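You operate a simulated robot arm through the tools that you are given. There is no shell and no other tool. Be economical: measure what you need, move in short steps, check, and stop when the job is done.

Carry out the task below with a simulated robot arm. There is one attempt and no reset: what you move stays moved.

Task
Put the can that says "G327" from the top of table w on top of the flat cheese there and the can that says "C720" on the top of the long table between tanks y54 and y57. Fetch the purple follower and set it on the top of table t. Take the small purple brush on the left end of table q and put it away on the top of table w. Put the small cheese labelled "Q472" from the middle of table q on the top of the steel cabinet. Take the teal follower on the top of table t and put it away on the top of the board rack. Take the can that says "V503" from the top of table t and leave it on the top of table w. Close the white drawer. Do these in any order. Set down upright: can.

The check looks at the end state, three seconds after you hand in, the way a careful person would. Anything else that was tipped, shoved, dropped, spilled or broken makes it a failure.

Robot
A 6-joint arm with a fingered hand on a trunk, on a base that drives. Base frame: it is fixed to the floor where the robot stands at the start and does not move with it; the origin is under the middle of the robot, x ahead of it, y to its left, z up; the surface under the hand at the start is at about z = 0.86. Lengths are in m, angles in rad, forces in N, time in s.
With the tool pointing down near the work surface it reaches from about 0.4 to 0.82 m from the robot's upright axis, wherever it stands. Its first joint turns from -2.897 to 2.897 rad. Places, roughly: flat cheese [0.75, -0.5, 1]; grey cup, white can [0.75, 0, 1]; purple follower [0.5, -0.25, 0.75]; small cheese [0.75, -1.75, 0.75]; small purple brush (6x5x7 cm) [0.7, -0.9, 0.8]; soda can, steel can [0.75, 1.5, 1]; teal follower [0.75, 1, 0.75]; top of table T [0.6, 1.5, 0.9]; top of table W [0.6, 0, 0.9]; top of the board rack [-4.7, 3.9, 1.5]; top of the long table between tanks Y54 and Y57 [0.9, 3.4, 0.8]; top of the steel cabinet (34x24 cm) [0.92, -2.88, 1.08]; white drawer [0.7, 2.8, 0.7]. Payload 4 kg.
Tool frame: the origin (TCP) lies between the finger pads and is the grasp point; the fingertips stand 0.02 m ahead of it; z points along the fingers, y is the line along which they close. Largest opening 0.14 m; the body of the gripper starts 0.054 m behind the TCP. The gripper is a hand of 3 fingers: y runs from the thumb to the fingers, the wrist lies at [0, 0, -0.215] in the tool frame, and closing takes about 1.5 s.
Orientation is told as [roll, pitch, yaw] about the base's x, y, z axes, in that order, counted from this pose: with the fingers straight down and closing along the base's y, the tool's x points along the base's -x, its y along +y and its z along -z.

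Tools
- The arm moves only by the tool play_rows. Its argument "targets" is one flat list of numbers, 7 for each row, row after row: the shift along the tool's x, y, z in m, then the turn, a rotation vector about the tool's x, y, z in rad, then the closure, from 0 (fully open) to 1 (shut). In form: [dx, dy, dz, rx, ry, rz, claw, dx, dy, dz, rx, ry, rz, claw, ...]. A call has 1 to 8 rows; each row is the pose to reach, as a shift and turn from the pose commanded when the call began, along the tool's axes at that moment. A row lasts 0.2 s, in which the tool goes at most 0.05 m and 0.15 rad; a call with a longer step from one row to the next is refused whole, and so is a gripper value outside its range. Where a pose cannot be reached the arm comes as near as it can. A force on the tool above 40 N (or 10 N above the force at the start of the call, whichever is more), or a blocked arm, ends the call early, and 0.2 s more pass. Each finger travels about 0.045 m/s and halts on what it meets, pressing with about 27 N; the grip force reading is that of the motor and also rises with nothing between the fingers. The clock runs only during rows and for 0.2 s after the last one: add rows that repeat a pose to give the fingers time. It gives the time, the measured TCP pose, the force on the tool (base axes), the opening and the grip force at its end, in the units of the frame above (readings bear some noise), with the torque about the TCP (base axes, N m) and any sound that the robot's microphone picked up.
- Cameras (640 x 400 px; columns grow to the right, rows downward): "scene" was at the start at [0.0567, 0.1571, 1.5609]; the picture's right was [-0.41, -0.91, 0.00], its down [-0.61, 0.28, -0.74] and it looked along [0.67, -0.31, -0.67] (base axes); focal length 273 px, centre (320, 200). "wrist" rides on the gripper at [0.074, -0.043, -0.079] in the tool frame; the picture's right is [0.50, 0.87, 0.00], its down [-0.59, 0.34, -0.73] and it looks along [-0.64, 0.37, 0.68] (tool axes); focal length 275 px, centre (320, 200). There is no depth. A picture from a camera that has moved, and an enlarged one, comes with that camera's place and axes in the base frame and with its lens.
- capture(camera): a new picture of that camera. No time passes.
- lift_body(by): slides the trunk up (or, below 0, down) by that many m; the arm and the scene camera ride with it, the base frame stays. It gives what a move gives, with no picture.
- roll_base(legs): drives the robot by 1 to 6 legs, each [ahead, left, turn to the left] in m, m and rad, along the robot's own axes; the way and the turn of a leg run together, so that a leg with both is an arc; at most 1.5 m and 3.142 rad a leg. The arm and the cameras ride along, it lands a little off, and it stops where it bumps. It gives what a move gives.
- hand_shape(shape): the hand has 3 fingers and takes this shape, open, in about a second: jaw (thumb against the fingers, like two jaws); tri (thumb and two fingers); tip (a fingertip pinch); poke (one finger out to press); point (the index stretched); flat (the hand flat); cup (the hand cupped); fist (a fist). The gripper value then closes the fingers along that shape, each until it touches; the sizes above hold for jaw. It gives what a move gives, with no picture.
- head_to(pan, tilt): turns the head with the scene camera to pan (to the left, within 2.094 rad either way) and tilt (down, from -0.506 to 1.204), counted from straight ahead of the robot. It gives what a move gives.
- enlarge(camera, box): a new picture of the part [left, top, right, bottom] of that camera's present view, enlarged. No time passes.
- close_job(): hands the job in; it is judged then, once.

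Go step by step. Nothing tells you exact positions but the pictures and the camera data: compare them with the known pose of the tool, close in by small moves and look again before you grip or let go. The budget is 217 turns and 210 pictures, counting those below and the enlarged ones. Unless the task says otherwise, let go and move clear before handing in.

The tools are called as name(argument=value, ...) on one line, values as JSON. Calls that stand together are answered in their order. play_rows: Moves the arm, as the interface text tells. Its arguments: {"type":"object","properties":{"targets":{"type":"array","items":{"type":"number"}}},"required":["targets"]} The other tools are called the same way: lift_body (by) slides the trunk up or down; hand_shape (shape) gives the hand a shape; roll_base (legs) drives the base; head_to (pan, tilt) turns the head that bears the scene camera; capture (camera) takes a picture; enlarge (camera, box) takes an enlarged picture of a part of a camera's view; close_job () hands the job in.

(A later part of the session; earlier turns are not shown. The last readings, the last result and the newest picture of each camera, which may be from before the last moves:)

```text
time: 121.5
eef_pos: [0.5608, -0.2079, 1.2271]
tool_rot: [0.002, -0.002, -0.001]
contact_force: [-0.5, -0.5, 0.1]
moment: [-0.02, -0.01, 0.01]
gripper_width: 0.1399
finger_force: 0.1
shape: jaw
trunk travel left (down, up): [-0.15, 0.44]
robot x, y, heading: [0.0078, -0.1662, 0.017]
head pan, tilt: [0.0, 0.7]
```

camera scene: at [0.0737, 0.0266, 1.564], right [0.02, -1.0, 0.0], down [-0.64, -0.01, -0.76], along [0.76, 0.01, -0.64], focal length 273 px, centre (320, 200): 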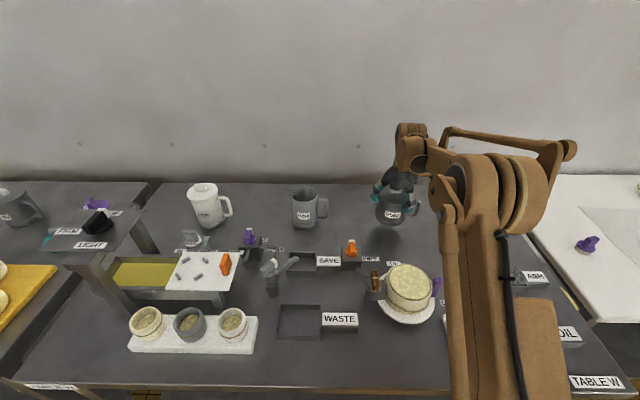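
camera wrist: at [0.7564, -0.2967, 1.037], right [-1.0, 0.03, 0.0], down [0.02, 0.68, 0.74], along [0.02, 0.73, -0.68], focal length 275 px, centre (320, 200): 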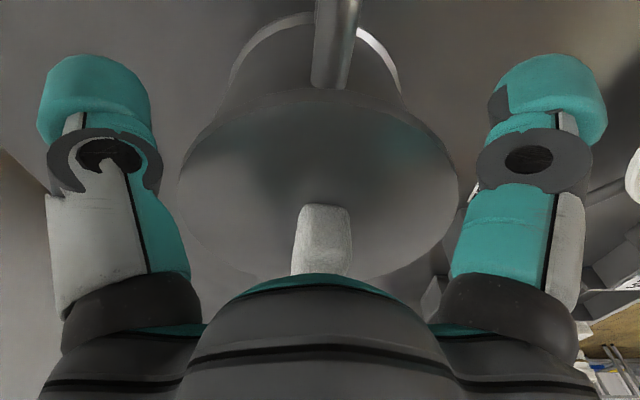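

roll_base(legs=[[0, 0, -0.017], [0, -0.72, 0]])

capture(camera="scene")

capture(camera="wrist")

```text
time: 125.7
eef_pos: [0.5631, -0.922, 1.2284]
tool_rot: [0.001, -0.003, -0.011]
contact_force: [0.8, -0.1, -0.5]
moment: [0.0, 0.0, 0.0]
gripper_width: 0.14
finger_force: 0.0
shape: jaw
trunk travel left (down, up): [-0.15, 0.44]
robot x, y, heading: [0.0151, -0.8767, 0.007]
head pan, tilt: [0.0, 0.7]
```

```text
98 pictures are left
camera scene: at [0.0767, -0.6845, 1.5642], right [0.01, -1.0, 0.0], down [-0.64, 0.0, -0.76], along [0.76, 0.01, -0.64], focal length 273 px, centre (320, 200)
```

scene: 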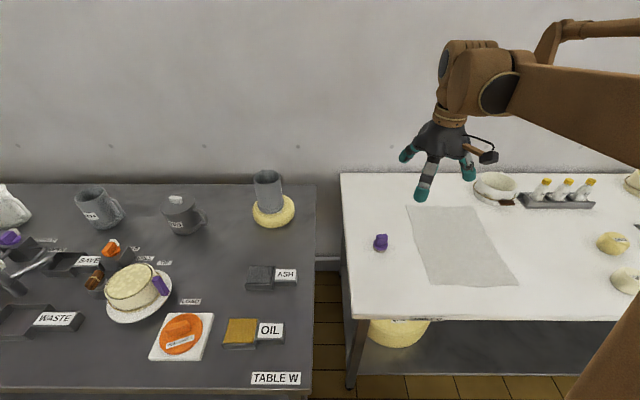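

```text
97 pictures are left
camera wrist: at [0.4886, -0.9655, 1.3073], right [-0.49, 0.87, 0.0], down [0.59, 0.33, 0.74], along [0.64, 0.36, -0.68], focal length 275 px, centre (320, 200)
```

wrist: 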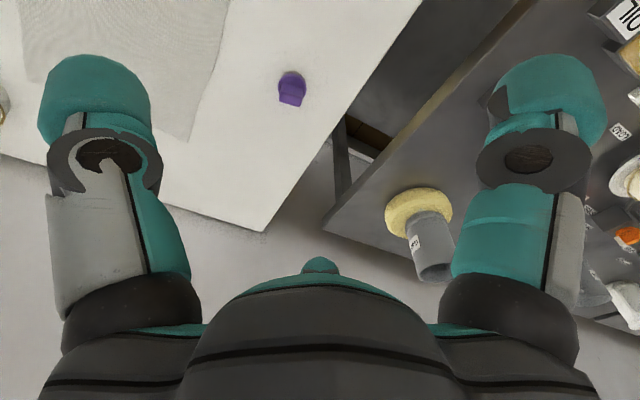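

enlarge(camera="scene", box=[350, 210, 410, 260])

enlarge(camera="wrist", box=[240, 40, 340, 130])

```text
8.00 times, centred on (380, 235) of scene
camera zoom: at [0.0767, -0.6845, 1.5642], right [0.01, -1.0, 0.0], down [-0.64, 0.0, -0.76], along [0.76, 0.01, -0.64], focal length 2181 px, centre (-160, -80)
```

zoom: 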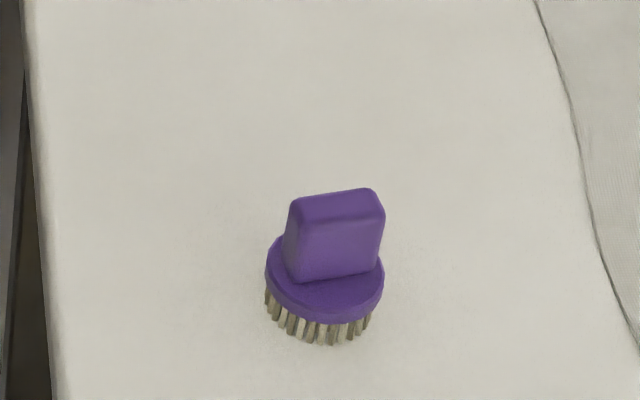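

```text
4.44 times, centred on (290, 85) of wrist
camera zoom: at [0.4886, -0.9655, 1.3073], right [-0.49, 0.87, 0.0], down [0.59, 0.33, 0.74], along [0.64, 0.36, -0.68], focal length 1224 px, centre (453, 711)
```

zoom: 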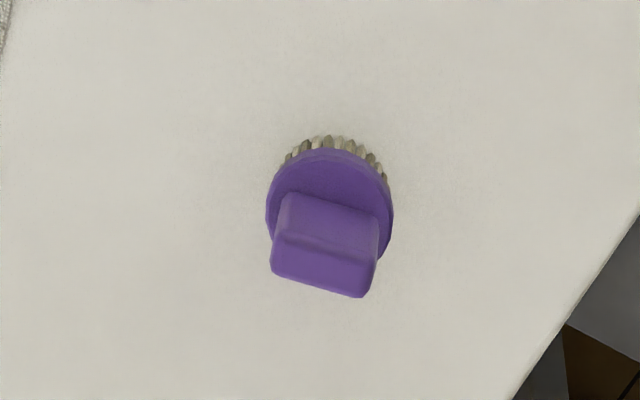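

The brush's grip slab runs along y; table q seems lower (surface ≈0.82). I'll move above with the hand closing along x and re-measure.

play_rows(targets=[-0.017, 0.004, 0.015, 0, 0, 0.145, 0, -0.034, 0.008, 0.03, 0, 0, 0.29, 0, -0.05, 0.012, 0.045, 0, 0, 0.435, 0, -0.068, 0.016, 0.06, 0, 0, 0.58, 0, -0.085, 0.02, 0.075, 0, 0, 0.725, 0, -0.1, 0.024, 0.09, 0, 0, 0.87, 0, -0.12, 0.027, 0.105, 0, 0, 1.015, 0, -0.137, 0.03, 0.12, 0, 0, 1.16, 0])

play_rows(targets=[0, 0, 0, 0, 0, 0.12, 0, 0, 0, 0, 0, 0, 0.23, 0])

capture(camera="wrist")

enlarge(camera="scene", box=[310, 130, 470, 270])

```text
time: 127.5
eef_pos: [0.7019, -0.8938, 1.1083]
tool_rot: [0.003, 0.001, -1.173]
contact_force: [-0.3, 1.1, -0.5]
moment: [0.01, 0.02, 0.0]
gripper_width: 0.14
finger_force: 0.1
shape: jaw
trunk travel left (down, up): [-0.15, 0.44]
robot x, y, heading: [0.0151, -0.8741, 0.006]
head pan, tilt: [0.0, 0.7]
```

```text
time: 128.1
eef_pos: [0.7018, -0.8942, 1.1078]
tool_rot: [0.003, 0.0, -1.403]
contact_force: [0.9, -0.5, -0.3]
moment: [0.02, -0.02, 0.03]
gripper_width: 0.1398
finger_force: 0.1
shape: jaw
trunk travel left (down, up): [-0.15, 0.44]
robot x, y, heading: [0.0105, -0.8735, 0.007]
head pan, tilt: [0.0, 0.7]
```

```text
94 pictures are left
camera wrist: at [0.6463, -0.8288, 1.1879], right [0.77, 0.64, 0.0], down [0.43, -0.52, 0.73], along [0.47, -0.56, -0.68], focal length 275 px, centre (320, 200)
```

wrist: 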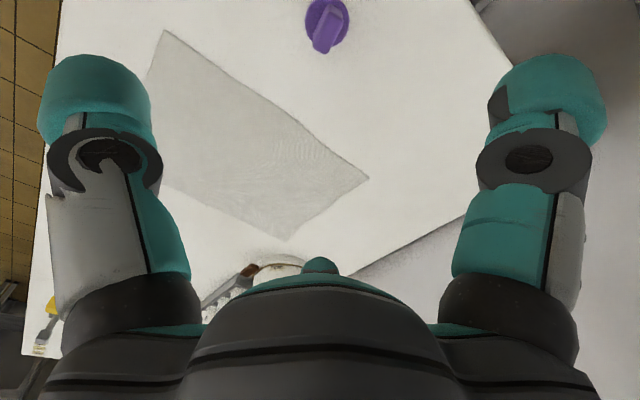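

```text
2.86 times, centred on (390, 200) of scene
camera zoom: at [0.0769, -0.684, 1.5641], right [0.01, -1.0, 0.0], down [-0.64, 0.0, -0.76], along [0.76, 0.0, -0.64], focal length 779 px, centre (120, 200)
```

zoom: 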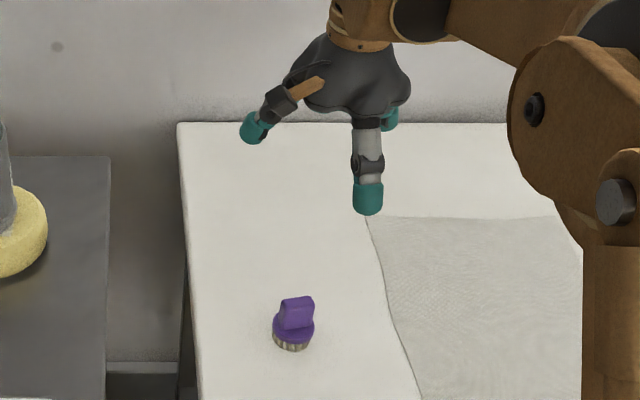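

play_rows(targets=[0.004, 0.001, 0.04, 0, 0, 0, 0.15, 0.008, 0.002, 0.08, 0, 0, 0, 0.3, 0.0118, 0.002, 0.12, 0, 0, 0, 0.4, 0.0118, 0.002, 0.14, 0, 0, 0, 0.4])

capture(camera="wrist")

enlarge(camera="scene", box=[310, 130, 470, 270])

```text
time: 129.1
eef_pos: [0.7008, -0.8831, 0.9666]
tool_rot: [0.002, 0.001, -1.402]
contact_force: [0.7, 0.2, 0.6]
moment: [0.01, 0.0, 0.01]
gripper_width: 0.0846
finger_force: 0.0
shape: jaw
trunk travel left (down, up): [-0.15, 0.44]
robot x, y, heading: [0.013, -0.8761, 0.009]
head pan, tilt: [0.0, 0.7]
```

```text
92 pictures are left
camera wrist: at [0.6459, -0.8181, 1.0456], right [0.77, 0.64, 0.0], down [0.43, -0.52, 0.73], along [0.47, -0.56, -0.68], focal length 275 px, centre (320, 200)
```

wrist: 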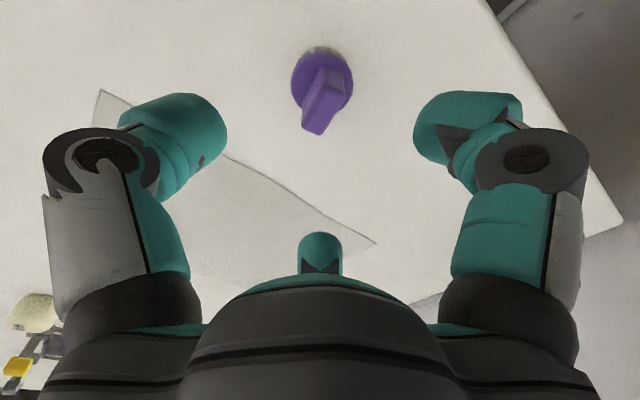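

```text
2.86 times, centred on (390, 200) of scene
camera zoom: at [0.0771, -0.684, 1.5641], right [0.01, -1.0, 0.0], down [-0.64, 0.0, -0.76], along [0.76, 0.0, -0.64], focal length 779 px, centre (120, 200)
```

zoom: 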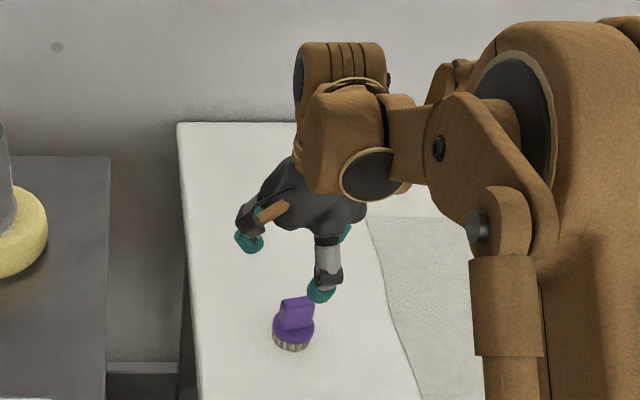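

enlarge(camera="wrist", box=[260, 30, 380, 150])

```text
3.33 times, centred on (320, 90) of wrist
camera zoom: at [0.6459, -0.8181, 1.0456], right [0.77, 0.64, 0.0], down [0.43, -0.52, 0.73], along [0.47, -0.56, -0.68], focal length 918 px, centre (320, 567)
```

zoom: 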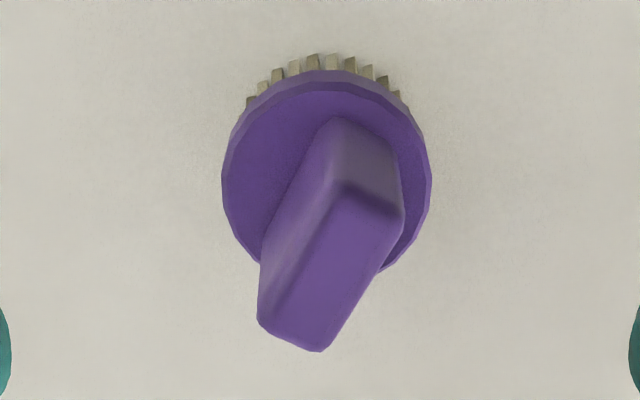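

play_rows(targets=[0, 0.002, 0.03, 0, 0, -0.06, 0.4, 0, 0.002, 0.06, 0, 0, -0.06, 0.4, 0, 0.002, 0.085, 0, 0, -0.06, 0.4])

capture(camera="wrist")

enlarge(camera="scene", box=[330, 180, 430, 270])

```text
time: 129.9
eef_pos: [0.7025, -0.8828, 0.8815]
tool_rot: [0.002, 0.001, -1.339]
contact_force: [0.6, 0.2, 0.4]
moment: [-0.05, 0.03, -0.02]
gripper_width: 0.0846
finger_force: 0.2
shape: jaw
trunk travel left (down, up): [-0.15, 0.44]
robot x, y, heading: [0.0134, -0.8745, 0.006]
head pan, tilt: [0.0, 0.7]
```

```text
89 pictures are left
camera wrist: at [0.6448, -0.8211, 0.9607], right [0.73, 0.68, 0.0], down [0.46, -0.5, 0.73], along [0.5, -0.53, -0.68], focal length 275 px, centre (320, 200)
```

wrist: 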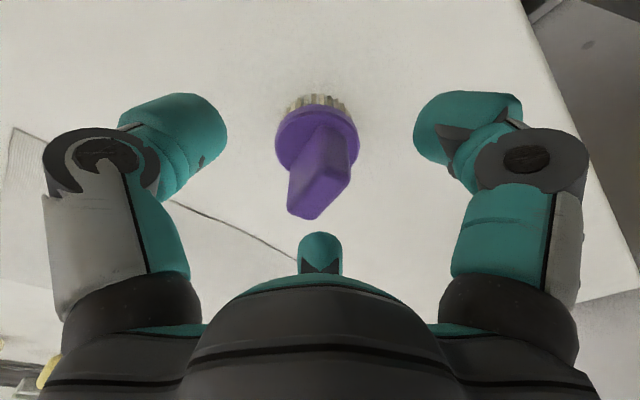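

```text
4.44 times, centred on (380, 225) of scene
camera zoom: at [0.0773, -0.684, 1.5641], right [0.01, -1.0, 0.0], down [-0.64, 0.0, -0.76], along [0.76, 0.0, -0.64], focal length 1211 px, centre (53, 89)
```

zoom: 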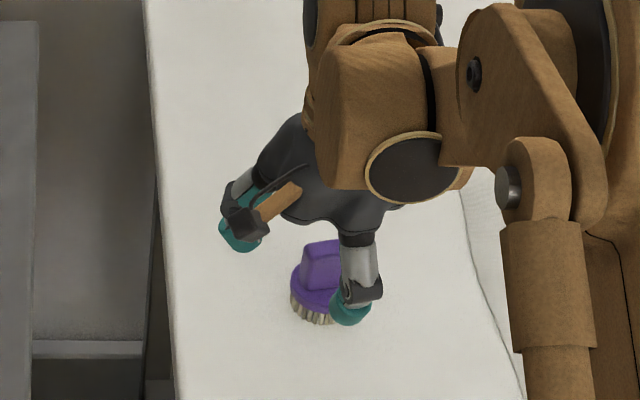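

play_rows(targets=[0, 0, 0.008, 0, 0, 0, 0.5, 0, 0, 0.01, 0, 0, 0, 0.7, 0, 0, 0.01, 0, 0, 0, 0.9, 0, 0, 0.01, 0, 0, 0, 1, 0, 0, 0.01, 0, 0, 0, 1, 0, 0, 0.01, 0, 0, 0, 1, 0, 0, 0.01, 0, 0, 0, 1])

capture(camera="wrist")

```text
time: 131.5
eef_pos: [0.7027, -0.8817, 0.8708]
tool_rot: [0.003, 0.0, -1.341]
contact_force: [-0.2, 0.2, 0.0]
moment: [0.01, 0.01, -0.01]
gripper_width: 0.0212
finger_force: 27.0
shape: jaw
trunk travel left (down, up): [-0.15, 0.44]
robot x, y, heading: [0.0137, -0.8825, 0.008]
head pan, tilt: [0.0, 0.7]
```

```text
87 pictures are left
camera wrist: at [0.645, -0.8205, 0.9517], right [0.73, 0.68, 0.0], down [0.46, -0.5, 0.73], along [0.5, -0.54, -0.68], focal length 275 px, centre (320, 200)
```

wrist: 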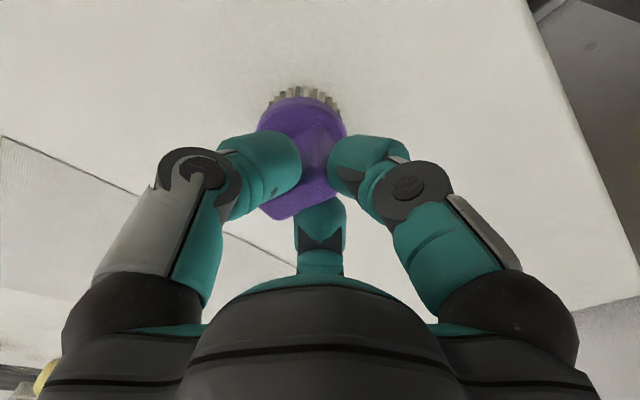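

Gripped. Lift high and retract, then back to table w.

play_rows(targets=[0, 0, -0.03, 0, 0, 0, 1, 0, 0, -0.07, 0, 0, 0, 1, 0, 0, -0.12, 0, 0, 0, 1, 0, 0, -0.17, 0, 0, 0, 1, 0, 0, -0.22, 0, 0, 0, 1, 0, 0, -0.26, 0, 0, 0, 1, 0.005, -0.03, -0.29, 0, 0, 0, 1, 0.01, -0.06, -0.32, 0, 0, 0, 1])

capture(camera="scene")

```text
time: 133.3
eef_pos: [0.6402, -0.8872, 1.192]
tool_rot: [0.002, 0.0, -1.341]
contact_force: [-0.1, 0.3, 0.2]
moment: [-0.03, -0.01, -0.01]
gripper_width: 0.0214
finger_force: 27.0
shape: jaw
trunk travel left (down, up): [-0.15, 0.44]
robot x, y, heading: [0.0156, -0.8786, 0.011]
head pan, tilt: [0.0, 0.7]
```

```text
86 pictures are left
camera scene: at [0.0755, -0.684, 1.5642], right [0.01, -1.0, 0.0], down [-0.64, 0.0, -0.77], along [0.77, 0.0, -0.64], focal length 273 px, centre (320, 200)
```

scene: 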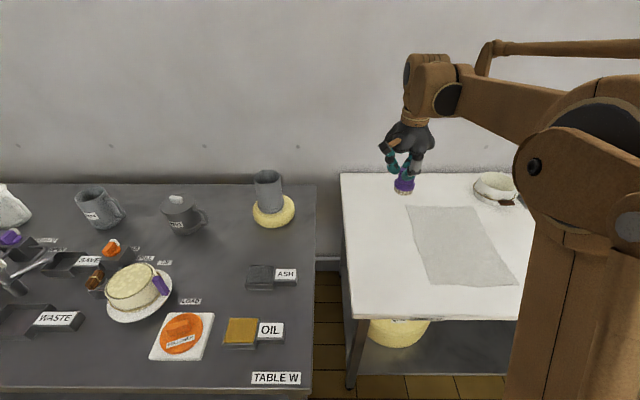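

roll_base(legs=[[-0.01, 0.5, -0.01]])

capture(camera="scene")

capture(camera="wrist")

```text
time: 136.2
eef_pos: [0.6317, -0.3856, 1.191]
tool_rot: [0.002, 0.001, -1.352]
contact_force: [0.6, 0.4, -0.7]
moment: [0.02, -0.02, 0.01]
gripper_width: 0.0212
finger_force: 26.9
shape: jaw
trunk travel left (down, up): [-0.15, 0.44]
robot x, y, heading: [0.0026, -0.3686, -0.007]
head pan, tilt: [0.0, 0.7]
```

```text
85 pictures are left
camera scene: at [0.0691, -0.1754, 1.564], right [-0.01, -1.0, 0.0], down [-0.64, 0.0, -0.76], along [0.76, 0.0, -0.64], focal length 273 px, centre (320, 200)
```

scene: 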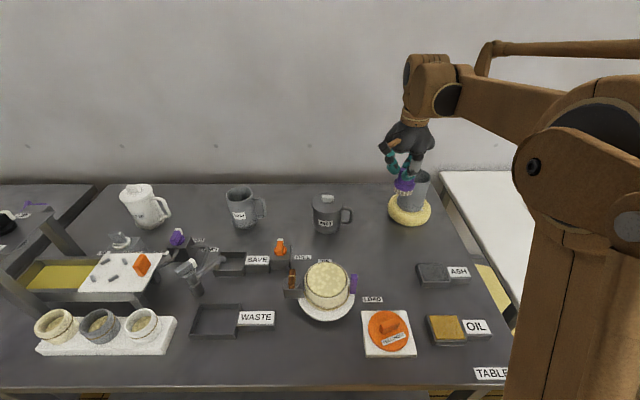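

```text
84 pictures are left
camera wrist: at [0.5732, -0.3223, 1.2714], right [0.74, 0.68, 0.0], down [0.46, -0.5, 0.73], along [0.5, -0.54, -0.68], focal length 275 px, centre (320, 200)
```

wrist: 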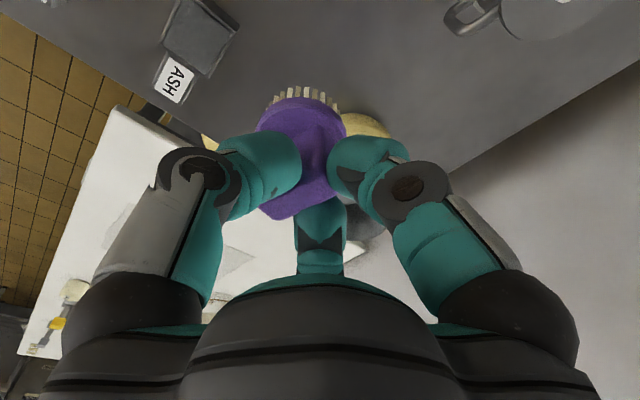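

play_rows(targets=[0.0115, -0.028, 0.03, 0, 0, 0, 1, 0.0115, -0.028, 0.08, 0, 0, 0, 1, 0.0115, -0.028, 0.13, 0, 0, 0, 1, 0.0115, -0.028, 0.18, 0, 0, 0, 1, 0.0115, -0.028, 0.22, 0, 0, 0, 1, 0.0115, -0.028, 0.245, 0, 0, 0, 1])

enlarge(camera="scene", box=[310, 180, 450, 290])

```text
time: 137.7
eef_pos: [0.6017, -0.3798, 0.9478]
tool_rot: [0.004, -0.001, -1.352]
contact_force: [0.6, -0.3, -1.4]
moment: [0.0, 0.02, 0.0]
gripper_width: 0.0212
finger_force: 27.0
shape: jaw
trunk travel left (down, up): [-0.15, 0.44]
robot x, y, heading: [0.003, -0.3678, -0.003]
head pan, tilt: [0.0, 0.7]
```

```text
3.64 times, centred on (380, 235) of scene
camera zoom: at [0.0695, -0.1761, 1.5641], right [-0.01, -1.0, 0.0], down [-0.64, 0.0, -0.76], along [0.76, 0.0, -0.64], focal length 991 px, centre (102, 73)
```

zoom: 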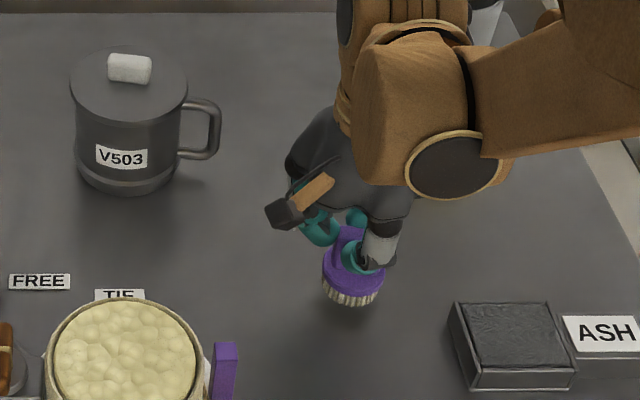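

play_rows(targets=[0, 0, 0.015, 0, 0, 0, 1, 0, 0, 0.025, 0, 0, 0, 1, 0, 0, 0.03, 0, 0, 0, 1])

enlarge(camera="scene", box=[310, 180, 450, 290])

```text
time: 138.2
eef_pos: [0.6012, -0.3802, 0.9282]
tool_rot: [0.006, -0.001, -1.353]
contact_force: [2.1, 0.7, 30.1]
moment: [-0.12, 0.02, 0.05]
gripper_width: 0.0221
finger_force: 26.5
shape: jaw
trunk travel left (down, up): [-0.15, 0.44]
robot x, y, heading: [0.0022, -0.3655, -0.003]
head pan, tilt: [0.0, 0.7]
stopped in row 2: the force on the tool passed its limit at 47 N (the readings are from after the stop); the commanded pose is now the measured one
```

```text
3.64 times, centred on (380, 235) of scene
camera zoom: at [0.0671, -0.1759, 1.5646], right [-0.01, -1.0, 0.0], down [-0.64, 0.0, -0.77], along [0.77, 0.0, -0.64], focal length 991 px, centre (102, 73)
```

zoom: 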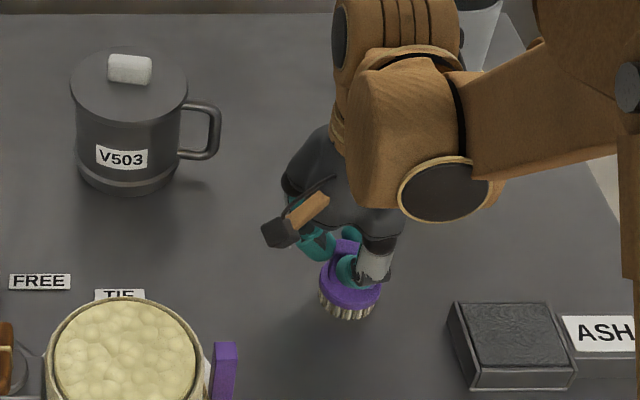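

On the table. Easing and releasing.

play_rows(targets=[0, 0, -0.002, 0, 0, 0, 1, 0, 0, -0.002, 0, 0, 0, 0.8, 0, 0, -0.002, 0, 0, 0, 0.6, 0, 0, -0.002, 0, 0, 0, 0.4, 0, 0, -0.002, 0, 0, 0, 0.3, 0, 0, -0.002, 0, 0, 0, 0.3])

play_rows(targets=[0, 0, -0.03, 0, 0, 0, 0.3, 0, 0, -0.07, 0, 0, 0, 0.3, 0, 0, -0.12, 0, 0, 0, 0.3, 0, 0, -0.17, 0, 0, 0, 0.2, 0, 0, -0.22, 0, 0, 0, 0, 0, 0, -0.27, 0, 0, 0, 0])

capture(camera="scene")

```text
time: 139.6
eef_pos: [0.6025, -0.3791, 0.9292]
tool_rot: [0.003, 0.001, -1.353]
contact_force: [-0.5, -0.2, 0.8]
moment: [0.03, -0.01, 0.0]
gripper_width: 0.0972
finger_force: 0.0
shape: jaw
trunk travel left (down, up): [-0.15, 0.44]
robot x, y, heading: [0.0023, -0.368, -0.009]
head pan, tilt: [0.0, 0.7]
```

```text
time: 141.0
eef_pos: [0.6045, -0.3787, 1.2004]
tool_rot: [0.005, 0.0, -1.351]
contact_force: [0.0, 0.7, 0.2]
moment: [0.02, 0.01, 0.0]
gripper_width: 0.1398
finger_force: 0.1
shape: jaw
trunk travel left (down, up): [-0.15, 0.44]
robot x, y, heading: [0.0015, -0.3677, -0.007]
head pan, tilt: [0.0, 0.7]
```

```text
81 pictures are left
camera scene: at [0.0689, -0.176, 1.5641], right [-0.01, -1.0, 0.0], down [-0.64, 0.0, -0.76], along [0.76, 0.0, -0.64], focal length 273 px, centre (320, 200)
```

scene: 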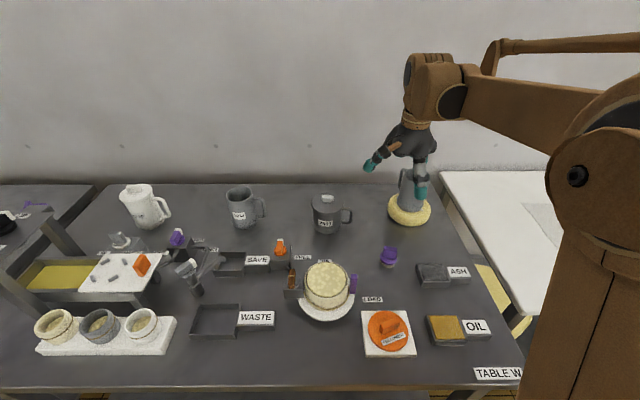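

Brush is set. Next the small cheese Q472: drive right to y ≈ -1.6.

roll_base(legs=[[-0.02, -1.25, 0.005]])

capture(camera="scene")

```text
time: 147.4
eef_pos: [0.5731, -1.646, 1.1984]
tool_rot: [0.003, 0.001, -1.359]
contact_force: [-0.7, -0.1, 0.4]
moment: [0.01, 0.0, -0.03]
gripper_width: 0.1398
finger_force: 0.1
shape: jaw
trunk travel left (down, up): [-0.15, 0.44]
robot x, y, heading: [-0.0293, -1.6306, -0.015]
head pan, tilt: [0.0, 0.7]
```

```text
80 pictures are left
camera scene: at [0.0387, -1.4391, 1.5641], right [-0.01, -1.0, 0.0], down [-0.64, 0.01, -0.76], along [0.76, -0.01, -0.64], focal length 273 px, centre (320, 200)
```

scene: 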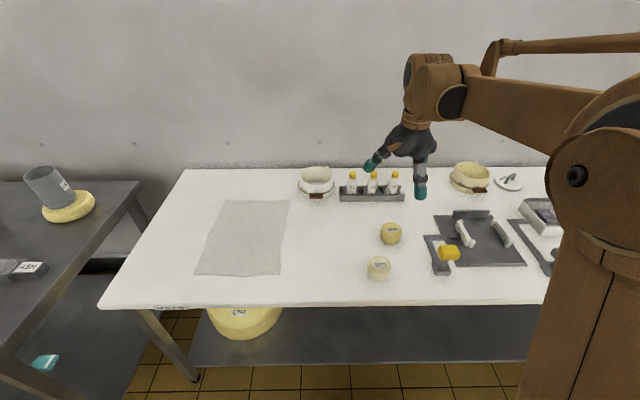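

enlarge(camera="scene", box=[340, 200, 440, 290])

```text
4.44 times, centred on (390, 245) of scene
camera zoom: at [0.0387, -1.4391, 1.5641], right [-0.01, -1.0, 0.0], down [-0.64, 0.01, -0.76], along [0.76, -0.01, -0.64], focal length 1211 px, centre (9, 0)
```

zoom: 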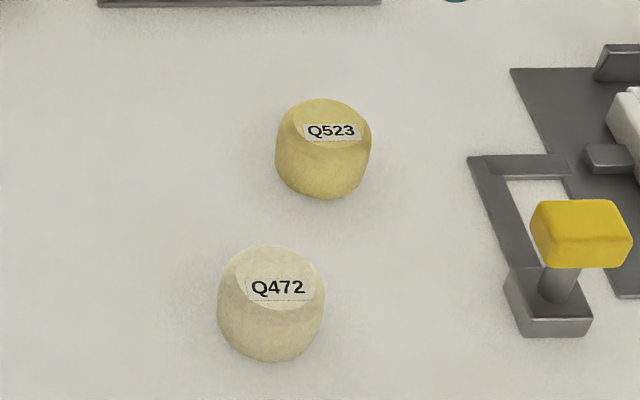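

Q472 is the nearer pale one at about (0.572, -1.635), r ≈ 0.038, top z ≈ 0.853. Lowering over it.

play_rows(targets=[0.011, 0.001, 0.04, 0, 0, 0, 0, 0.011, 0.001, 0.08, 0, 0, 0, 0, 0.011, 0.001, 0.12, 0, 0, 0, 0, 0.011, 0.001, 0.16, 0, 0, 0, 0, 0.011, 0.001, 0.2, 0, 0, 0, 0, 0.011, 0.001, 0.24, 0, 0, 0, 0])

capture(camera="wrist")

enlarge(camera="scene", box=[320, 170, 450, 290])

```text
time: 148.8
eef_pos: [0.5707, -1.6325, 0.9575]
tool_rot: [0.004, 0.0, -1.36]
contact_force: [0.0, 0.8, 0.2]
moment: [-0.04, -0.02, -0.03]
gripper_width: 0.1401
finger_force: 0.1
shape: jaw
trunk travel left (down, up): [-0.15, 0.44]
robot x, y, heading: [-0.027, -1.6304, -0.011]
head pan, tilt: [0.0, 0.7]
```

```text
78 pictures are left
camera wrist: at [0.5116, -1.5697, 1.0366], right [0.74, 0.67, 0.0], down [0.45, -0.5, 0.74], along [0.49, -0.54, -0.68], focal length 275 px, centre (320, 200)
```

wrist: 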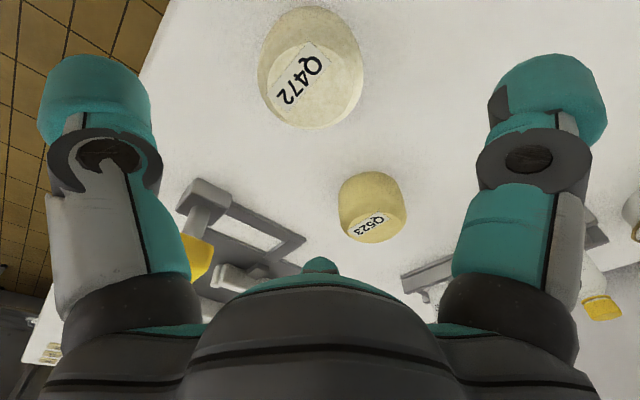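

```text
3.33 times, centred on (385, 230) of scene
camera zoom: at [0.0394, -1.4387, 1.5641], right [-0.01, -1.0, 0.0], down [-0.64, 0.01, -0.76], along [0.76, -0.01, -0.64], focal length 909 px, centre (103, 100)
```

zoom: 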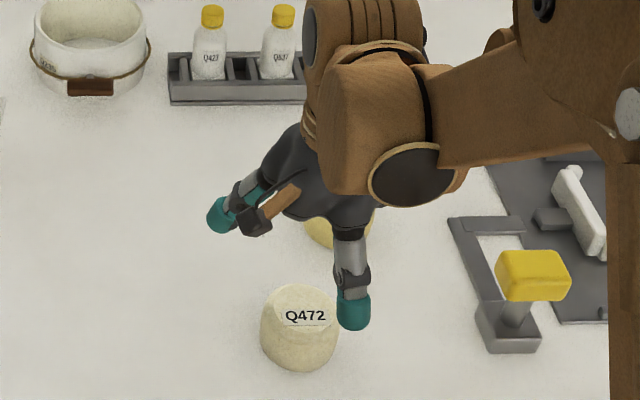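

play_rows(targets=[-0.0024, -0.0104, 0.03, 0, 0, 0, 0, -0.0024, -0.0104, 0.06, 0, 0, 0, 0, -0.0024, -0.0104, 0.09, 0, 0, 0, 0, -0.0024, -0.0104, 0.11, 0, 0, 0, 0, -0.0024, -0.0104, 0.118, 0, 0, 0, 0])

capture(camera="wrist")

```text
time: 150.0
eef_pos: [0.5611, -1.64, 0.8396]
tool_rot: [0.004, 0.001, -1.36]
contact_force: [-0.4, 0.8, -0.3]
moment: [0.03, 0.04, 0.0]
gripper_width: 0.1401
finger_force: 0.1
shape: jaw
trunk travel left (down, up): [-0.15, 0.44]
robot x, y, heading: [-0.0282, -1.6269, -0.016]
head pan, tilt: [0.0, 0.7]
```

```text
76 pictures are left
camera wrist: at [0.503, -1.5761, 0.9182], right [0.74, 0.67, 0.0], down [0.45, -0.5, 0.74], along [0.5, -0.54, -0.68], focal length 275 px, centre (320, 200)
```

wrist: 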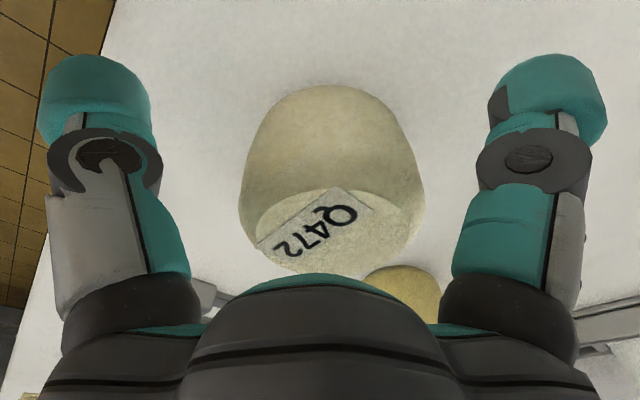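

play_rows(targets=[0, 0.001, 0, 0, 0, 0, 0.2, 0, 0.001, 0, 0, 0, 0, 0.4, 0, 0.001, 0, 0, 0, 0, 0.6, 0, 0.001, 0, 0, 0, 0, 0.8, 0, 0.001, 0, 0, 0, 0, 1, 0, 0.001, 0, 0, 0, 0, 1, 0, 0.001, 0, 0, 0, 0, 1])

play_rows(targets=[0, 0, -0.03, 0, 0, 0, 1, 0, 0, -0.07, 0, 0, 0, 1, 0, 0, -0.12, 0, 0, 0, 1, 0, 0, -0.17, 0, 0, 0, 1, 0, 0, -0.22, 0, 0, 0, 1, 0, 0, -0.27, 0, 0, 0, 1, 0, 0, -0.32, 0, 0, 0, 1, 0, 0, -0.36, 0, 0, 0, 1])

capture(camera="wrist")

```text
time: 151.6
eef_pos: [0.5626, -1.6387, 0.8384]
tool_rot: [0.005, 0.0, -1.36]
contact_force: [-0.2, -0.2, -0.4]
moment: [0.01, 0.0, 0.0]
gripper_width: 0.0651
finger_force: 27.4
shape: jaw
trunk travel left (down, up): [-0.15, 0.44]
robot x, y, heading: [-0.0269, -1.6312, -0.012]
head pan, tilt: [0.0, 0.7]
```

```text
time: 153.4
eef_pos: [0.5608, -1.6371, 1.2008]
tool_rot: [0.005, 0.0, -1.359]
contact_force: [0.8, -0.3, -3.4]
moment: [-0.01, -0.01, 0.0]
gripper_width: 0.0648
finger_force: 26.7
shape: jaw
trunk travel left (down, up): [-0.15, 0.44]
robot x, y, heading: [-0.0319, -1.6309, -0.014]
head pan, tilt: [0.0, 0.7]
```

```text
75 pictures are left
camera wrist: at [0.5024, -1.5754, 1.2799], right [0.74, 0.67, 0.0], down [0.45, -0.5, 0.74], along [0.5, -0.54, -0.68], focal length 275 px, centre (320, 200)
```

wrist: 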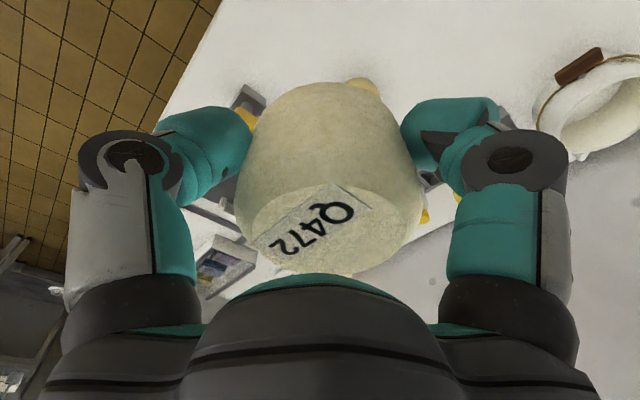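

Held. Raising the trunk and driving to the steel cabinet.

lift_body(by=0.25)

roll_base(legs=[[0.02, -1.2, 0.014]])

capture(camera="scene")

```text
time: 156.0
eef_pos: [0.5618, -1.6381, 1.4502]
tool_rot: [0.004, -0.002, -1.359]
contact_force: [-0.8, 0.1, -2.3]
moment: [-0.06, -0.02, -0.02]
gripper_width: 0.0649
finger_force: 27.0
shape: jaw
trunk travel left (down, up): [-0.4, 0.19]
robot x, y, heading: [-0.0302, -1.6296, -0.012]
head pan, tilt: [0.0, 0.7]
```

```text
time: 162.1
eef_pos: [0.5725, -2.8468, 1.4499]
tool_rot: [0.003, -0.002, -1.349]
contact_force: [0.7, -0.6, -2.1]
moment: [0.01, 0.02, -0.01]
gripper_width: 0.0647
finger_force: 27.4
shape: jaw
trunk travel left (down, up): [-0.4, 0.19]
robot x, y, heading: [-0.0199, -2.8448, 0.001]
head pan, tilt: [0.0, 0.7]
```

```text
74 pictures are left
camera scene: at [0.048, -2.6545, 1.8141], right [0.0, -1.0, 0.0], down [-0.64, 0.0, -0.76], along [0.76, 0.0, -0.64], focal length 273 px, centre (320, 200)
```

scene: 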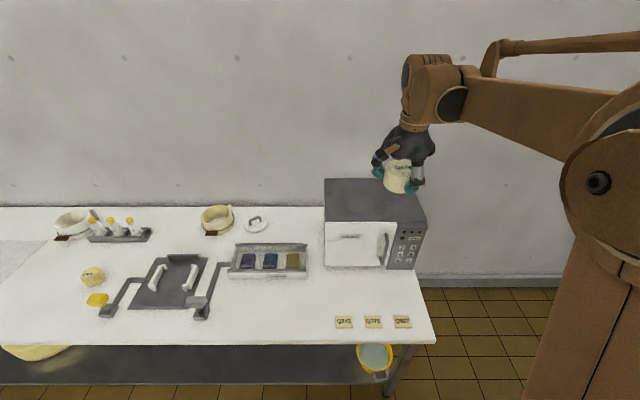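

Cabinet top spans x≈0.79–1.05, y≈-2.69…-3.05. Table q's front edge is farther away (x≈0.46), so I can drive ahead 0.13.

roll_base(legs=[[0.13, 0, 0]])

play_rows(targets=[0, 0.04, 0.02, 0, 0, 0, 1, 0, 0.08, 0.045, 0, 0, 0, 1, 0, 0.12, 0.07, 0, 0, 0, 1, 0, 0.16, 0.1, 0, 0, 0, 1, 0, 0.18, 0.14, 0, 0, 0, 1, 0, 0.18, 0.18, 0, 0, 0, 1, 0, 0.18, 0.22, 0, 0, 0, 1, 0, 0.18, 0.26, 0, 0, 0, 1])

capture(camera="scene")

```text
time: 163.4
eef_pos: [0.7051, -2.8464, 1.4496]
tool_rot: [0.004, 0.001, -1.346]
contact_force: [-0.3, -0.2, -2.2]
moment: [-0.02, 0.0, 0.03]
gripper_width: 0.0647
finger_force: 27.2
shape: jaw
trunk travel left (down, up): [-0.4, 0.19]
robot x, y, heading: [0.1117, -2.8457, 0.002]
head pan, tilt: [0.0, 0.7]
```

```text
time: 165.2
eef_pos: [0.8809, -2.8056, 1.1897]
tool_rot: [0.003, 0.001, -1.345]
contact_force: [0.0, -0.2, -2.2]
moment: [-0.03, 0.0, -0.02]
gripper_width: 0.0645
finger_force: 26.7
shape: jaw
trunk travel left (down, up): [-0.4, 0.19]
robot x, y, heading: [0.1142, -2.8461, -0.0]
head pan, tilt: [0.0, 0.7]
```

```text
73 pictures are left
camera scene: at [0.1794, -2.654, 1.814], right [0.0, -1.0, 0.0], down [-0.65, 0.0, -0.76], along [0.76, 0.0, -0.65], focal length 273 px, centre (320, 200)
```

scene: 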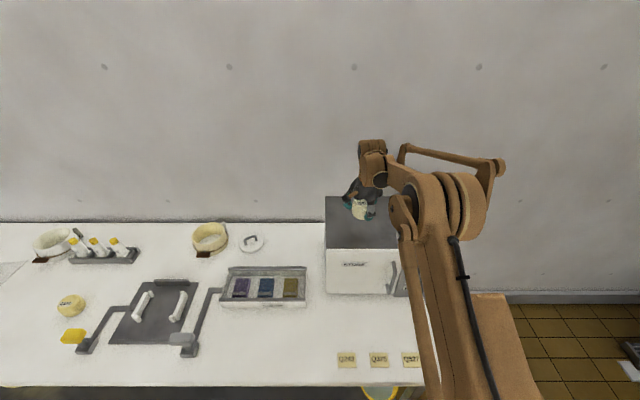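

play_rows(targets=[-0.039, -0.009, 0.02, 0, 0, 0, 1, -0.039, -0.009, 0.045, 0, 0, 0, 1, -0.039, -0.009, 0.06, 0, 0, 0, 1, -0.039, -0.009, 0.066, 0, 0, 0, 1])

enlarge(camera="scene", box=[310, 170, 430, 270])

```text
time: 166.2
eef_pos: [0.8803, -2.8479, 1.1244]
tool_rot: [0.004, 0.0, -1.345]
contact_force: [-0.6, 0.8, -2.0]
moment: [-0.03, 0.0, 0.0]
gripper_width: 0.0644
finger_force: 27.0
shape: jaw
trunk travel left (down, up): [-0.4, 0.19]
robot x, y, heading: [0.1138, -2.8502, 0.003]
head pan, tilt: [0.0, 0.7]
```

```text
4.00 times, centred on (370, 220) of scene
camera zoom: at [0.1785, -2.6534, 1.814], right [0.0, -1.0, 0.0], down [-0.64, 0.0, -0.76], along [0.76, 0.0, -0.64], focal length 1090 px, centre (120, 120)
```

zoom: 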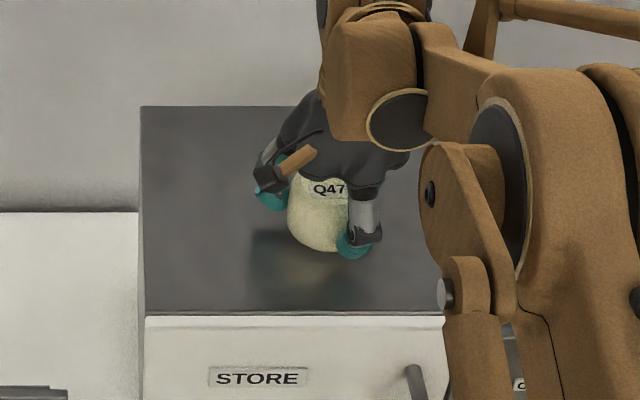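

play_rows(targets=[0, 0, 0.004, 0, 0, 0, 1, 0, 0, 0.008, 0, 0, 0, 1, 0, 0, 0.011, 0, 0, 0, 1])

```text
time: 166.8
eef_pos: [0.8791, -2.8478, 1.1223]
tool_rot: [0.009, -0.002, -1.348]
contact_force: [4.1, -0.6, 27.5]
moment: [0.06, 0.19, 0.0]
gripper_width: 0.0663
finger_force: 26.6
shape: jaw
trunk travel left (down, up): [-0.4, 0.19]
robot x, y, heading: [0.1129, -2.8447, 0.001]
head pan, tilt: [0.0, 0.7]
stopped in row 2: the force on the tool passed its limit at 45 N (the readings are from after the stop); the commanded pose is now the measured one
```

Contact. Ease, release, rise straight up.

play_rows(targets=[0, 0, -0.002, 0, 0, 0, 1, 0, 0, -0.002, 0, 0, 0, 0.7, 0, 0, -0.002, 0, 0, 0, 0.4, 0, 0, -0.002, 0, 0, 0, 0.2, 0, 0, -0.002, 0, 0, 0, 0, 0, 0, -0.002, 0, 0, 0, 0, 0, 0, -0.002, 0, 0, 0, 0])

play_rows(targets=[0, 0, -0.03, 0, 0, 0, 0, 0, 0, -0.07, 0, 0, 0, 0, 0, 0, -0.11, 0, 0, 0, 0, 0, -0.02, -0.15, 0, 0, 0, 0, 0, -0.05, -0.19, 0, 0, 0, 0, 0, -0.09, -0.22, 0, 0, 0, 0, 0, -0.13, -0.24, 0, 0, 0, 0])

enlarge(camera="scene", box=[310, 170, 430, 270])

```text
time: 168.4
eef_pos: [0.8809, -2.8466, 1.121]
tool_rot: [0.008, -0.002, -1.348]
contact_force: [-0.4, -0.2, -0.5]
moment: [0.02, 0.01, -0.03]
gripper_width: 0.1401
finger_force: 0.0
shape: jaw
trunk travel left (down, up): [-0.4, 0.19]
robot x, y, heading: [0.1136, -2.8456, 0.003]
head pan, tilt: [0.0, 0.7]
```

```text
time: 170.0
eef_pos: [0.7521, -2.8746, 1.3627]
tool_rot: [0.008, -0.002, -1.347]
contact_force: [-0.4, 0.3, -0.3]
moment: [-0.02, -0.02, 0.0]
gripper_width: 0.1397
finger_force: 0.0
shape: jaw
trunk travel left (down, up): [-0.4, 0.19]
robot x, y, heading: [0.1142, -2.8432, 0.001]
head pan, tilt: [0.0, 0.7]
```

```text
4.00 times, centred on (370, 220) of scene
camera zoom: at [0.1756, -2.6542, 1.8142], right [0.0, -1.0, 0.0], down [-0.64, 0.0, -0.77], along [0.77, 0.0, -0.64], focal length 1090 px, centre (120, 120)
```

zoom: 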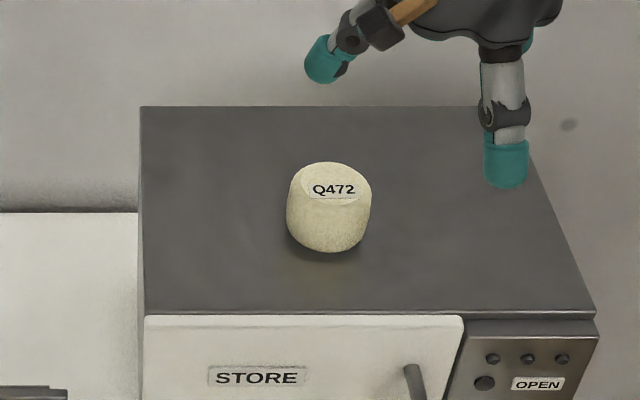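

Cheese Q472 done. Now C720 on table w around (0.77, 0.44): back off and drive left.

roll_base(legs=[[-0.13, 0, 0], [0, 1.5, 0], [0, 1.45, 0], [0, 0.25, 0]])

capture(camera="scene")

```text
time: 186.6
eef_pos: [0.5934, 0.3319, 1.3602]
tool_rot: [0.006, -0.001, -1.339]
contact_force: [-0.1, -0.3, 0.1]
moment: [-0.01, 0.01, 0.0]
gripper_width: 0.1397
finger_force: 0.0
shape: jaw
trunk travel left (down, up): [-0.4, 0.19]
robot x, y, heading: [-0.0491, 0.3565, 0.008]
head pan, tilt: [0.0, 0.7]
```

```text
70 pictures are left
camera scene: at [0.0148, 0.5491, 1.8139], right [0.01, -1.0, 0.0], down [-0.64, -0.01, -0.76], along [0.76, 0.01, -0.64], focal length 273 px, centre (320, 200)
```

scene: 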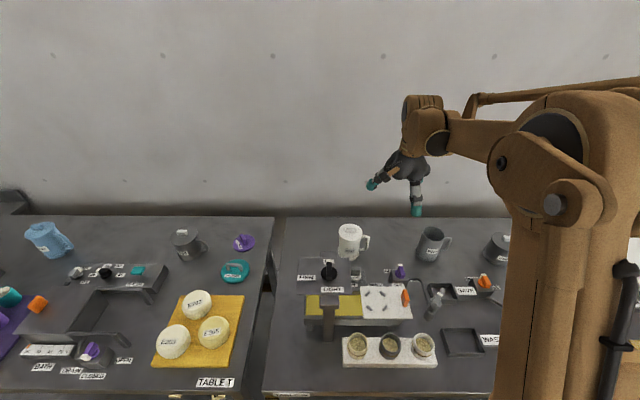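

C720 is at about (0.764, 0.432). Lowering the trunk and moving the hand above it.

lift_body(by=-0.2)

roll_base(legs=[[0.06, 0.05, -0.008]])

```text
time: 188.7
eef_pos: [0.5927, 0.3297, 1.1615]
tool_rot: [0.007, -0.002, -1.339]
contact_force: [0.2, 0.5, -0.1]
moment: [0.0, 0.0, -0.01]
gripper_width: 0.1399
finger_force: 0.0
shape: jaw
trunk travel left (down, up): [-0.2, 0.39]
robot x, y, heading: [-0.0532, 0.3521, 0.006]
head pan, tilt: [0.0, 0.7]
```

```text
time: 189.8
eef_pos: [0.6549, 0.3775, 1.1608]
tool_rot: [0.004, -0.003, -1.346]
contact_force: [-0.5, 0.0, 0.3]
moment: [-0.05, 0.04, -0.03]
gripper_width: 0.1399
finger_force: 0.0
shape: jaw
trunk travel left (down, up): [-0.2, 0.39]
robot x, y, heading: [0.0061, 0.408, -0.004]
head pan, tilt: [0.0, 0.7]
```

play_rows(targets=[0.007, 0.03, 0.01, 0, 0, -0.07, 0, 0.014, 0.06, 0.02, 0, 0, -0.14, 0, 0.021, 0.09, 0.03, 0, 0, -0.2, 0, 0.028, 0.114, 0.03, 0, 0, -0.246, 0])

capture(camera="wrist")

enlarge(camera="scene", box=[270, 130, 450, 270])

```text
time: 190.8
eef_pos: [0.7595, 0.4288, 1.1297]
tool_rot: [0.005, -0.002, -1.101]
contact_force: [-0.4, 0.2, 0.8]
moment: [0.0, 0.01, 0.04]
gripper_width: 0.1399
finger_force: 0.1
shape: jaw
trunk travel left (down, up): [-0.2, 0.39]
robot x, y, heading: [0.0121, 0.4062, -0.0]
head pan, tilt: [0.0, 0.7]
```

```text
69 pictures are left
camera wrist: at [0.6862, 0.4751, 1.209], right [0.55, 0.84, 0.0], down [0.56, -0.37, 0.74], along [0.62, -0.4, -0.68], focal length 275 px, centre (320, 200)
```

wrist: 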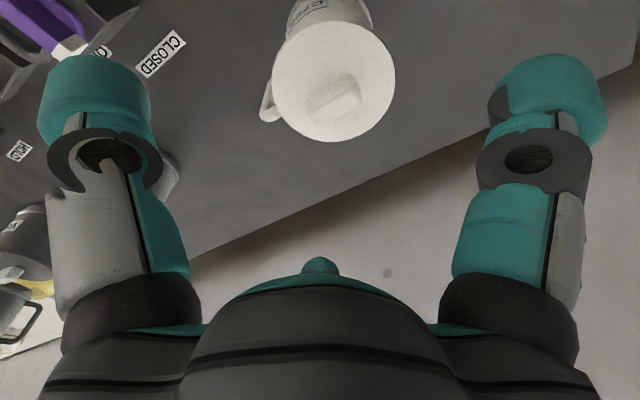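

```text
2.86 times, centred on (360, 200) of scene
camera zoom: at [0.0782, 0.5983, 1.614], right [0.0, -1.0, 0.0], down [-0.64, 0.0, -0.76], along [0.76, 0.0, -0.64], focal length 779 px, centre (206, 200)
```

zoom: 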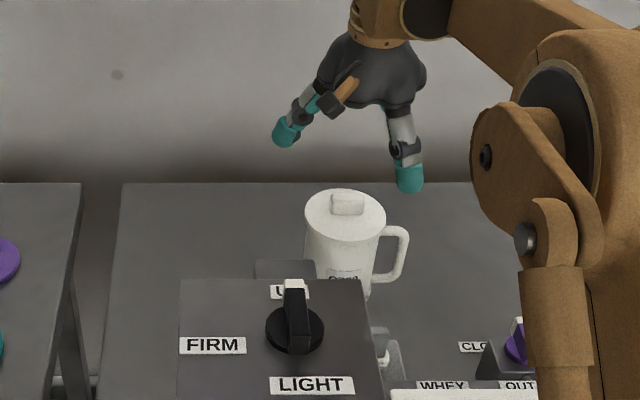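

play_rows(targets=[-0.0025, 0.0138, 0.03, 0, 0, 0, 0, -0.0025, 0.0138, 0.06, 0, 0, 0, 0, -0.0025, 0.0138, 0.09, 0, 0, 0, 0, -0.0025, 0.0138, 0.11, 0, 0, 0, 0])

capture(camera="wrist")

enlarge(camera="scene", box=[270, 150, 450, 290])

```text
time: 191.8
eef_pos: [0.7728, 0.4326, 1.0216]
tool_rot: [0.004, -0.002, -1.102]
contact_force: [0.0, -0.3, -0.3]
moment: [0.01, 0.01, -0.01]
gripper_width: 0.1399
finger_force: 0.1
shape: jaw
trunk travel left (down, up): [-0.2, 0.39]
robot x, y, heading: [0.0076, 0.4058, -0.002]
head pan, tilt: [0.0, 0.7]
```

```text
67 pictures are left
camera wrist: at [0.7011, 0.4786, 1.0997], right [0.55, 0.84, 0.0], down [0.56, -0.37, 0.74], along [0.62, -0.4, -0.67], focal length 275 px, centre (320, 200)
```

wrist: 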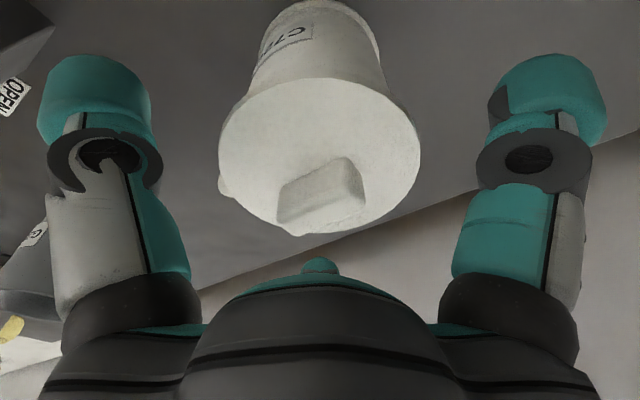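

```text
2.86 times, centred on (360, 220) of scene
camera zoom: at [0.0778, 0.5982, 1.6141], right [0.0, -1.0, 0.0], down [-0.64, 0.0, -0.76], along [0.76, 0.0, -0.64], focal length 779 px, centre (206, 143)
```

zoom: 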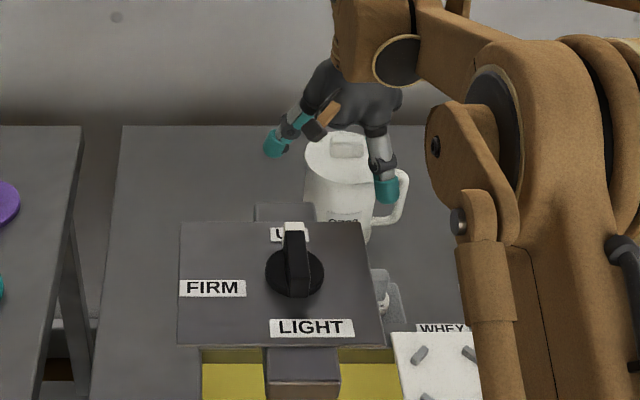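

play_rows(targets=[0.005, -0.003, 0.012, 0, 0, 0, 0, 0.005, -0.003, 0.024, 0, 0, 0, 0, 0.005, -0.003, 0.034, 0, 0, 0, 0])

enlarge(camera="scene", box=[270, 150, 450, 290])

```text
time: 192.6
eef_pos: [0.7678, 0.4353, 0.9872]
tool_rot: [0.003, -0.002, -1.101]
contact_force: [0.4, -0.2, 1.0]
moment: [-0.04, -0.1, 0.02]
gripper_width: 0.1398
finger_force: 0.1
shape: jaw
trunk travel left (down, up): [-0.2, 0.39]
robot x, y, heading: [0.0134, 0.4073, -0.005]
head pan, tilt: [0.0, 0.7]
```

```text
2.86 times, centred on (360, 220) of scene
camera zoom: at [0.0776, 0.598, 1.6141], right [0.0, -1.0, 0.0], down [-0.64, 0.0, -0.76], along [0.76, 0.0, -0.64], focal length 779 px, centre (206, 143)
```

zoom: 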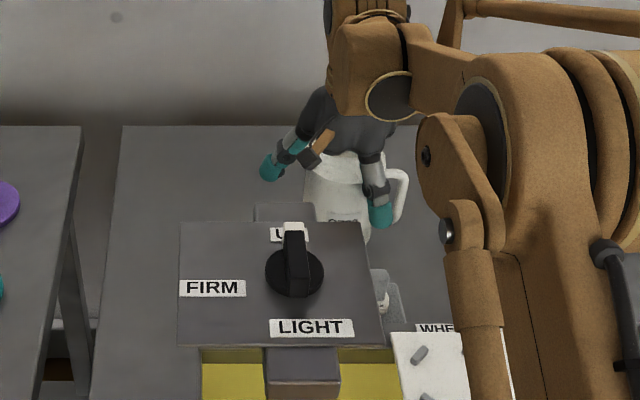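

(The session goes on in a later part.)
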